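You operate a simulated robot arm through the tools that you are given. There is no shell and no other tool. Be economical: measure what you need, move in short steps, check, and stop when the job is done.

You are at the controls of a simulated robot arm. One attempt, no reset.

JOB
Put the pin plate on the green notebook.

It is judged by the outcome, as a careful person would: the job done as asked, and still so three seconds after it is handed in. It fails if anything else is knocked over, pushed out of place, dropped, spilled or broken.

ROBOT AND FRAMES
A 6-joint arm with a two-finger parallel gripper, fixed in place. Base frame: the origin is at the foot of the arm, x ahead of it, y to its left, z up; the work surface is at about z = 0.86. Lengths are in m, angles in degrees, forces in N, time in s.
With the tool pointing down near the work surface it reaches from about 0.26 to 0.68 m from the base axis. Its first joint turns from -66.0 to 66.0 degrees. Payload 2.9 kg.
The TCP is the grasp point between the finger pads, 0.03 m short of the fingertips. In the tool frame z runs along the fingers and y along their closing line. The gripper opens to 0.11 m. The fingers are 0.02 m wide and 0.01 m thick; the gripper's body (0.048 by 0.112 m) begins 0.055 m behind the TCP.
Orientation is told as [roll, pitch, yaw] about the base's x, y, z axes, in that order, counted from this pose: with the fingers straight down and closing along the base's y, the tool's x points along the base's -x, its y along +y and its z along -z.

CONTROLS
- The arm moves only by the tool step_arm. Its argument "motion" is one flat list of numbers, 7 for each row, row after row: the shift along the tool's x, y, z in units of 50 mm (1.0 is 50 mm), then the turn, a rotation vector about the tool's x, y, z in units of 6 degrees (1.0 is 6 degrees), then the gripper command, from -1 (fully open) to 1 (shut), values between in proportion. In form: [x, y, z, wx, wy, wz, gripper, x, y, z, wx, wy, wz, gripper, ...]. A call has 1 to 10 rows; each row shifts and turns the commanded pose from where the row before left it, along the tool's axes as they then stand. A call with a number of a shift or a turn outside -1 to 1 is refused whole. Rows are played at 5 a second. More than 0.05 m and 8.6 degrees between two rows, or a gripper value outside its range, and nothing of the call is played. A pose out of reach is approached as far as the arm can. The call stops where the force on the tool passes 40 N (or 10 N more than at its start, if that is more) or the arm is blocked; 0.2 s more then pass. Each finger travels about 0.108 m/s and halts on what it meets, pressing with about 29 N; the grip force reading is that of the motor and also rises with nothing between the fingers. The clock runs only during rows and for 0.2 s after the last one: add rows that do not move to give the fingers time. The reply holds the time, the measured pose of the TCP, the force on the tool along the base axes, the opening and the grip force, in the units named above and with some noise.
- Cameras (640 x 400 px; columns grow to the right, rows downward): "scene" is fixed at [0.052, 0.4136, 1.3993]; the picture's right is [-0.94, -0.34, 0.00], its down [-0.14, 0.39, -0.91] and it looks along [0.31, -0.86, -0.41] (base axes); focal length 343 px, centre (320, 200). "wrist" rides on the gripper at [-0.036, 0, -0.057] in the tool frame; the picture's right is [0.00, -1.00, 0.00], its down [0.97, 0.00, -0.24] and it looks along [0.24, 0.00, 0.97] (tool axes); focal length 218 px, centre (320, 200). There is no depth. A picture from a camera that has moved, and an enlarged one, comes with that camera's place and axes in the base frame and with its lens.
- grab_frame(camera): a new picture of that camera. It takes no simulated time.
- inspect(camera, box): a new picture of the part [left, top, right, bottom] of that camera's present view, enlarged. It takes no simulated time.
- sign_off(): hands the job in; it is judged then, once.

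Work in short steps. Places have to be worked out from the pictures, the camera data and where the tool is seen: move nearer, look again, correct. Check each grasp and each placing, and mend what went wrong. You have 90 turns and 46 pictures in all, those below and enlarged ones among them. Open the gripper and draw the arm clear of the work before you hand the job in, unless the task says otherwise; then end with one line.

The tools are called as name(argument=value, ...) on one line, values as JSON. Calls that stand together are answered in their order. step_arm: Moves the arm, as the interface text tells. Its arguments: {"type":"object","properties":{"motion":{"type":"array"}},"required":["motion"]} The other tools are called the same way: grab_frame (camera) takes a picture; inspect (camera, box) takes an enlarged picture of a part of a camera's view; sign_off () hands the job in.

At the start:

```text
time_s: 0.0
ee_pos: [0.2474, -0.3013, 1.1639]
orientation: [0.0, 0.0, 0.0]
wrist_force: [0.2, -0.6, 0.3]
grip_width: 0.1103
grip_force: 0.0
```

scene: 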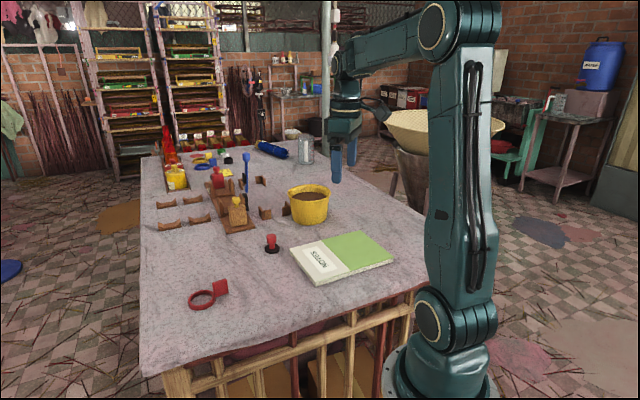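
wrist: 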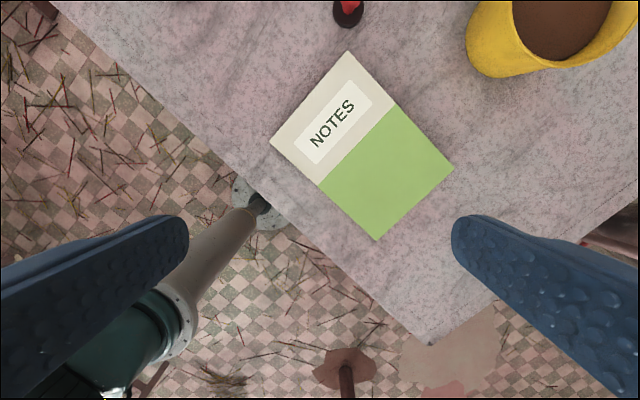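

I need to identify the pin plate first, so I enlarge the table area.

inspect(camera="scene", box=[140, 130, 340, 255])

inspect(camera="scene", box=[170, 220, 410, 370])

```text
3.20 times, centred on (240, 192) of scene
camera zoom: at [0.052, 0.4136, 1.3993], right [-0.94, -0.34, 0.0], down [-0.14, 0.39, -0.91], along [0.31, -0.86, -0.41], focal length 1098 px, centre (576, 224)
```

zoom: 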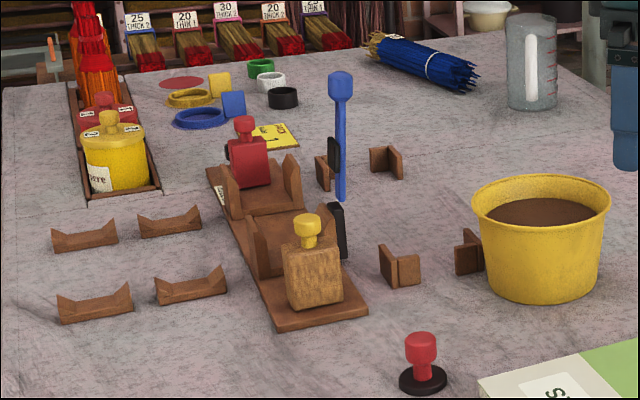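

```text
2.67 times, centred on (290, 295) of scene
camera zoom: at [0.052, 0.4136, 1.3993], right [-0.94, -0.34, 0.0], down [-0.14, 0.39, -0.91], along [0.31, -0.86, -0.41], focal length 915 px, centre (400, -53)
```

zoom: 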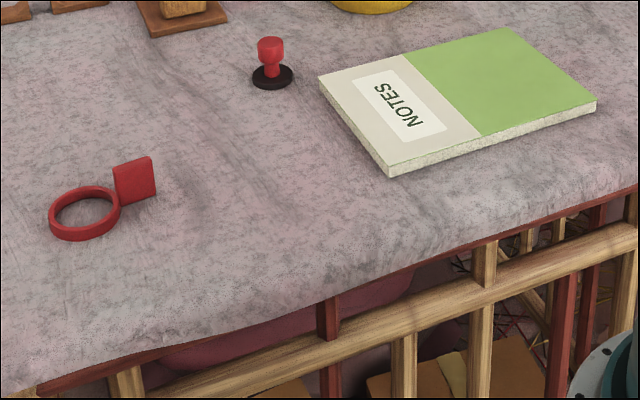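

The pin plate is the small black disc with the red knob, at about (0.455, -0.332); the notebook's centre is near (0.275, -0.36). I'll hover above the pin and look again.

step_arm(motion=[-0.7, -0.1, 0.47, 0, 0, 0, -1, -0.7, -0.1, 0.47, 0, 0, 0, -1, -0.7, -0.1, 0.47, 0, 0, 0, -1, -0.7, -0.1, 0.47, 0, 0, 0, -1, -0.7, -0.1, 0.47, 0, 0, 0, -0.6, -0.7, -0.1, 0.47, 0, 0, 0, -0.4, 0, 0, 0, 0, 0, 0, -0.3])

grab_frame(camera="wrist")

grab_frame(camera="scene")

```text
time_s: 1.6
ee_pos: [0.4571, -0.3324, 1.023]
orientation: [0.0, -0.1, 0.0]
wrist_force: [0.8, -0.1, 0.1]
grip_width: 0.0715
grip_force: 0.0
```

```text
41 pictures are left
camera wrist: at [0.4931, -0.3337, 1.0796], right [0.0, -1.0, 0.0], down [-0.97, 0.0, 0.24], along [-0.24, 0.0, -0.97], focal length 218 px, centre (320, 200)
```

wrist: 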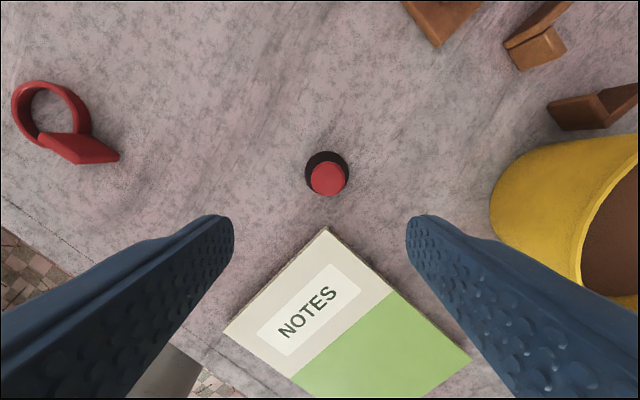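

```text
40 pictures are left
```

scene: 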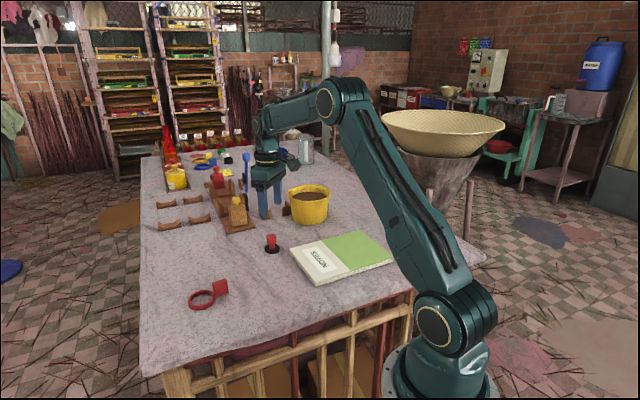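

The knob is at about (0.467, -0.340), top near z 0.905. I correct sideways and go down part way, then look.

step_arm(motion=[-0.2, -0.15, 0, 0, 0, 0, -0.3, 0, 0, 0.6, 0, 0, 0, -0.3, 0, 0, 0.6, 0, 0, 0, -0.3, 0, 0, 0.5, 0, 0, 0, -0.3, 0, 0, 0, 0, 0, 0, -0.3])

grab_frame(camera="wrist")

inspect(camera="scene", box=[220, 190, 340, 265])

```text
time_s: 2.8
ee_pos: [0.4666, -0.3376, 0.9383]
orientation: [0.1, 0.0, 0.0]
wrist_force: [-0.1, -0.6, 0.2]
grip_width: 0.0717
grip_force: 0.1
```

```text
39 pictures are left
camera wrist: at [0.5024, -0.3393, 0.9947], right [0.0, -1.0, 0.0], down [-0.97, 0.0, 0.24], along [-0.24, 0.0, -0.97], focal length 218 px, centre (320, 200)
```

wrist: 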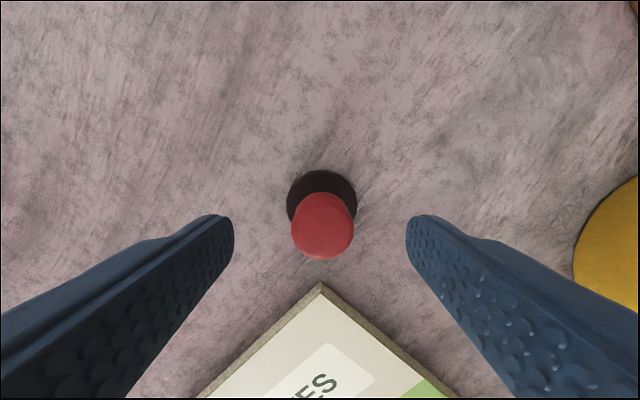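

```text
5.33 times, centred on (280, 228) of scene
camera zoom: at [0.052, 0.4136, 1.3993], right [-0.94, -0.34, 0.0], down [-0.14, 0.39, -0.91], along [0.31, -0.86, -0.41], focal length 1829 px, centre (533, 53)
```

zoom: 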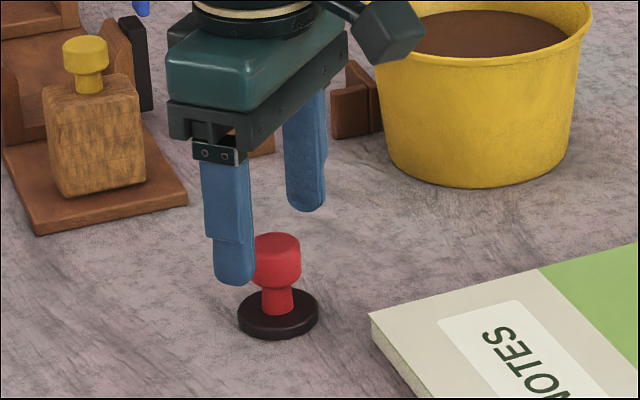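

Aligned well. I lower to TCP z ≈ 0.905 (tips just above the disc) and close on the knob.

step_arm(motion=[-0.02, -0.03, 0.33, 0, 0, 0, -0.3, 0, 0, 0.33, 0, 0, 0, -0.3, 0, 0, 0, 0, 0, 0, -0.3, 0, 0, 0, 0, 0, 0, 1, 0, 0, 0, 0, 0, 0, 1, 0, 0, 0, 0, 0, 0, 1])

inspect(camera="scene", box=[220, 190, 340, 265])

```text
time_s: 4.2
ee_pos: [0.4661, -0.3413, 0.904]
orientation: [-0.1, 0.0, 0.0]
wrist_force: [-0.1, 0.1, 0.3]
grip_width: 0.0265
grip_force: 29.0
```

```text
5.33 times, centred on (280, 228) of scene
camera zoom: at [0.0521, 0.4135, 1.3993], right [-0.94, -0.34, 0.0], down [-0.14, 0.39, -0.91], along [0.31, -0.86, -0.41], focal length 1829 px, centre (533, 53)
```

zoom: 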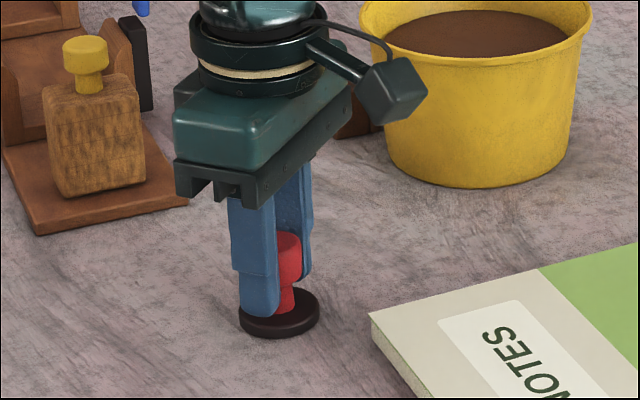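

The grip holds at 26.5 mm. I lift 8 cm and carry it over the notebook's centre (0.277, -0.365).

step_arm(motion=[0, 0, -0.4, 0, 0, 0, 1, 0, 0, -0.6, 0, 0, 0, 1, 0, 0, -0.6, 0, 0, 0, 1, 0.63, -0.08, 0, 0, 0, 0, 1, 0.63, -0.08, 0, 0, 0, 0, 1, 0.63, -0.08, 0, 0, 0, 0, 1, 0.63, -0.08, 0, 0, 0, 0, 1, 0.63, -0.08, 0, 0, 0, 0, 1, 0.63, -0.08, 0, 0, 0, 0, 1, 0, 0, 0, 0, 0, 0, 1])

grab_frame(camera="scene")

grab_frame(camera="wrist")

```text
time_s: 6.4
ee_pos: [0.2806, -0.3644, 0.9839]
orientation: [0.1, 0.0, 0.0]
wrist_force: [0.4, 0.1, -1.6]
grip_width: 0.0266
grip_force: 28.9
```

```text
36 pictures are left
```

scene: 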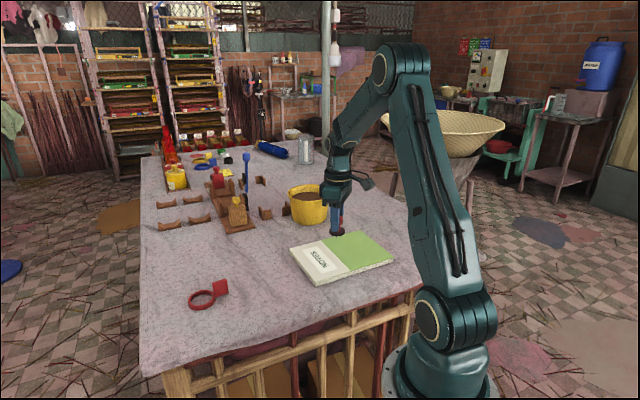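

```text
35 pictures are left
camera wrist: at [0.3161, -0.3658, 1.041], right [0.0, -1.0, 0.0], down [-0.97, 0.0, 0.24], along [-0.24, 0.0, -0.97], focal length 218 px, centre (320, 200)
```

wrist: 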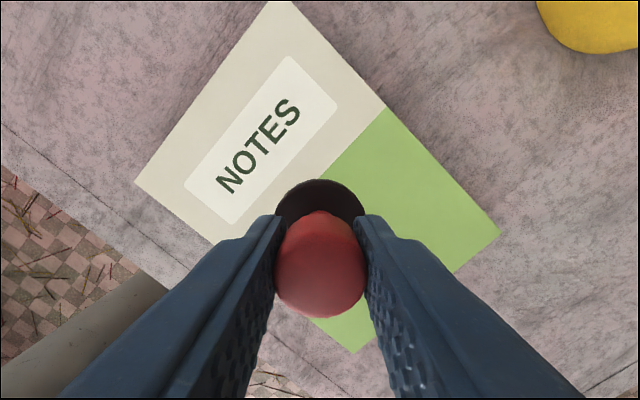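

The disc sits above the notebook's centre. I lower to near contact (expected at TCP ≈ 0.918).

step_arm(motion=[0, 0, 0.5, 0, 0, 0, 1, 0, 0, 0.5, 0, 0, 0, 1, 0, 0, 0.16, 0, 0, 0, 1, 0, 0, 0, 0, 0, 0, 1])

inspect(camera="scene", box=[280, 210, 400, 285])

```text
time_s: 7.4
ee_pos: [0.2791, -0.3652, 0.9259]
orientation: [0.1, 0.1, -0.1]
wrist_force: [-0.1, 0.7, -1.6]
grip_width: 0.0266
grip_force: 29.1
```

```text
5.33 times, centred on (340, 248) of scene
camera zoom: at [0.0521, 0.4135, 1.3993], right [-0.94, -0.34, 0.0], down [-0.14, 0.39, -0.91], along [0.31, -0.86, -0.41], focal length 1829 px, centre (213, -53)
```

zoom: 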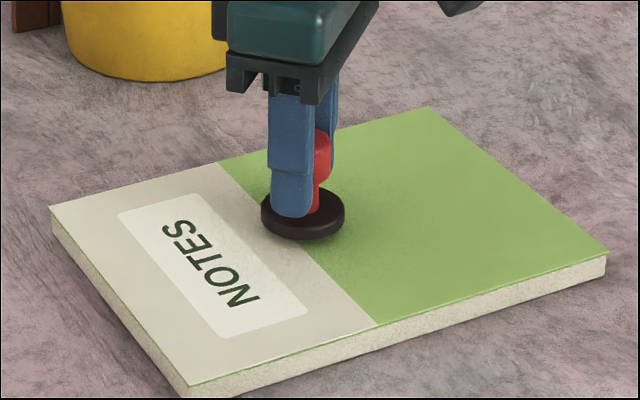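

Close to contact; I go down in 1.5 mm steps watching the force.

step_arm(motion=[0, 0, 0.04, 0, 0, 0, 1, 0, 0, 0.04, 0, 0, 0, 1, 0, 0, 0, 0, 0, 0, 1])

```text
time_s: 8.2
ee_pos: [0.2804, -0.363, 0.9228]
orientation: [0.0, 0.0, 0.0]
wrist_force: [0.1, 0.7, -1.4]
grip_width: 0.0269
grip_force: 28.6
```

No contact yet; a little further.

step_arm(motion=[0, 0, 0.03, 0, 0, 0, 1, 0, 0, 0.03, 0, 0, 0, 1, 0, 0, 0, 0, 0, 0, 1])

```text
time_s: 9.0
ee_pos: [0.2802, -0.3639, 0.92]
orientation: [-0.1, 0.0, 0.0]
wrist_force: [-2.8, 5.1, 18.4]
grip_width: 0.0268
grip_force: 29.3
```

The force has risen to 18 N upward, so the disc is resting on the notebook. I ease up 1 mm and release gently.

step_arm(motion=[0, 0, -0.02, 0, 0, 0, 1, 0, 0, 0, 0, 0, 0, 1])

```text
time_s: 9.6
ee_pos: [0.2797, -0.3651, 0.9203]
orientation: [0.0, 0.0, 0.0]
wrist_force: [2.1, -1.3, 5.6]
grip_width: 0.0266
grip_force: 28.9
```

Light contact remains (about 6 N), so I open the fingers.

step_arm(motion=[0, 0, 0, 0, 0, 0, 0.3, 0, 0, 0, 0, 0, 0, -0.1, 0, 0, 0, 0, 0, 0, -0.3, 0, 0, 0, 0, 0, 0, -0.3, 0, 0, -0.4, 0, 0, 0, -0.3, 0, 0, -0.8, 0, 0, 0, -0.3, 0, 0, -0.9, 0, 0, 0, -0.3, 0, 0, -0.9, 0, 0, 0, -0.3, 0, 0, 0, 0, 0, 0, -0.3])

grab_frame(camera="scene")

inspect(camera="scene", box=[280, 210, 400, 285])

```text
time_s: 11.6
ee_pos: [0.2778, -0.3617, 1.0719]
orientation: [0.0, 0.1, 0.0]
wrist_force: [-0.5, 0.3, 0.1]
grip_width: 0.0715
grip_force: 0.0
```

```text
33 pictures are left
```

scene: 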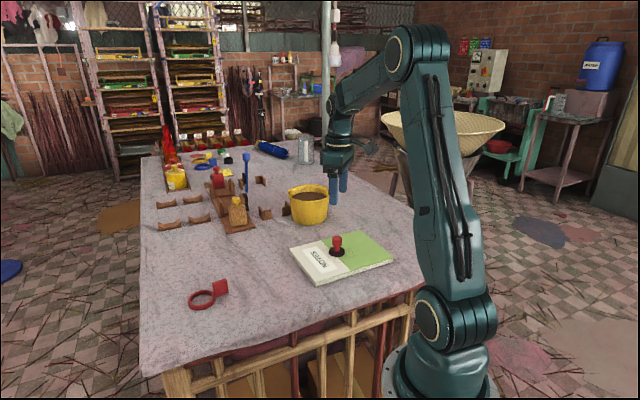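

```text
5.33 times, centred on (340, 248) of scene
camera zoom: at [0.052, 0.4136, 1.3993], right [-0.94, -0.34, 0.0], down [-0.14, 0.39, -0.91], along [0.31, -0.86, -0.41], focal length 1829 px, centre (213, -53)
```

zoom: 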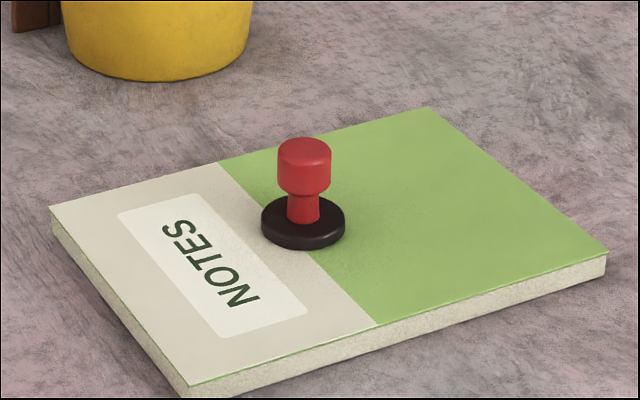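

The pin plate stands upright on the notebook, the arm is clear with the gripper open, and nothing else has moved. I hand the job in.

sign_off()

```text
The job is handed in.
```

The pin plate (I took this to be the small black disc with the red knob) is standing upright near the middle of the green notebook, the gripper is open and clear, and the last picture showed nothing else disturbed.
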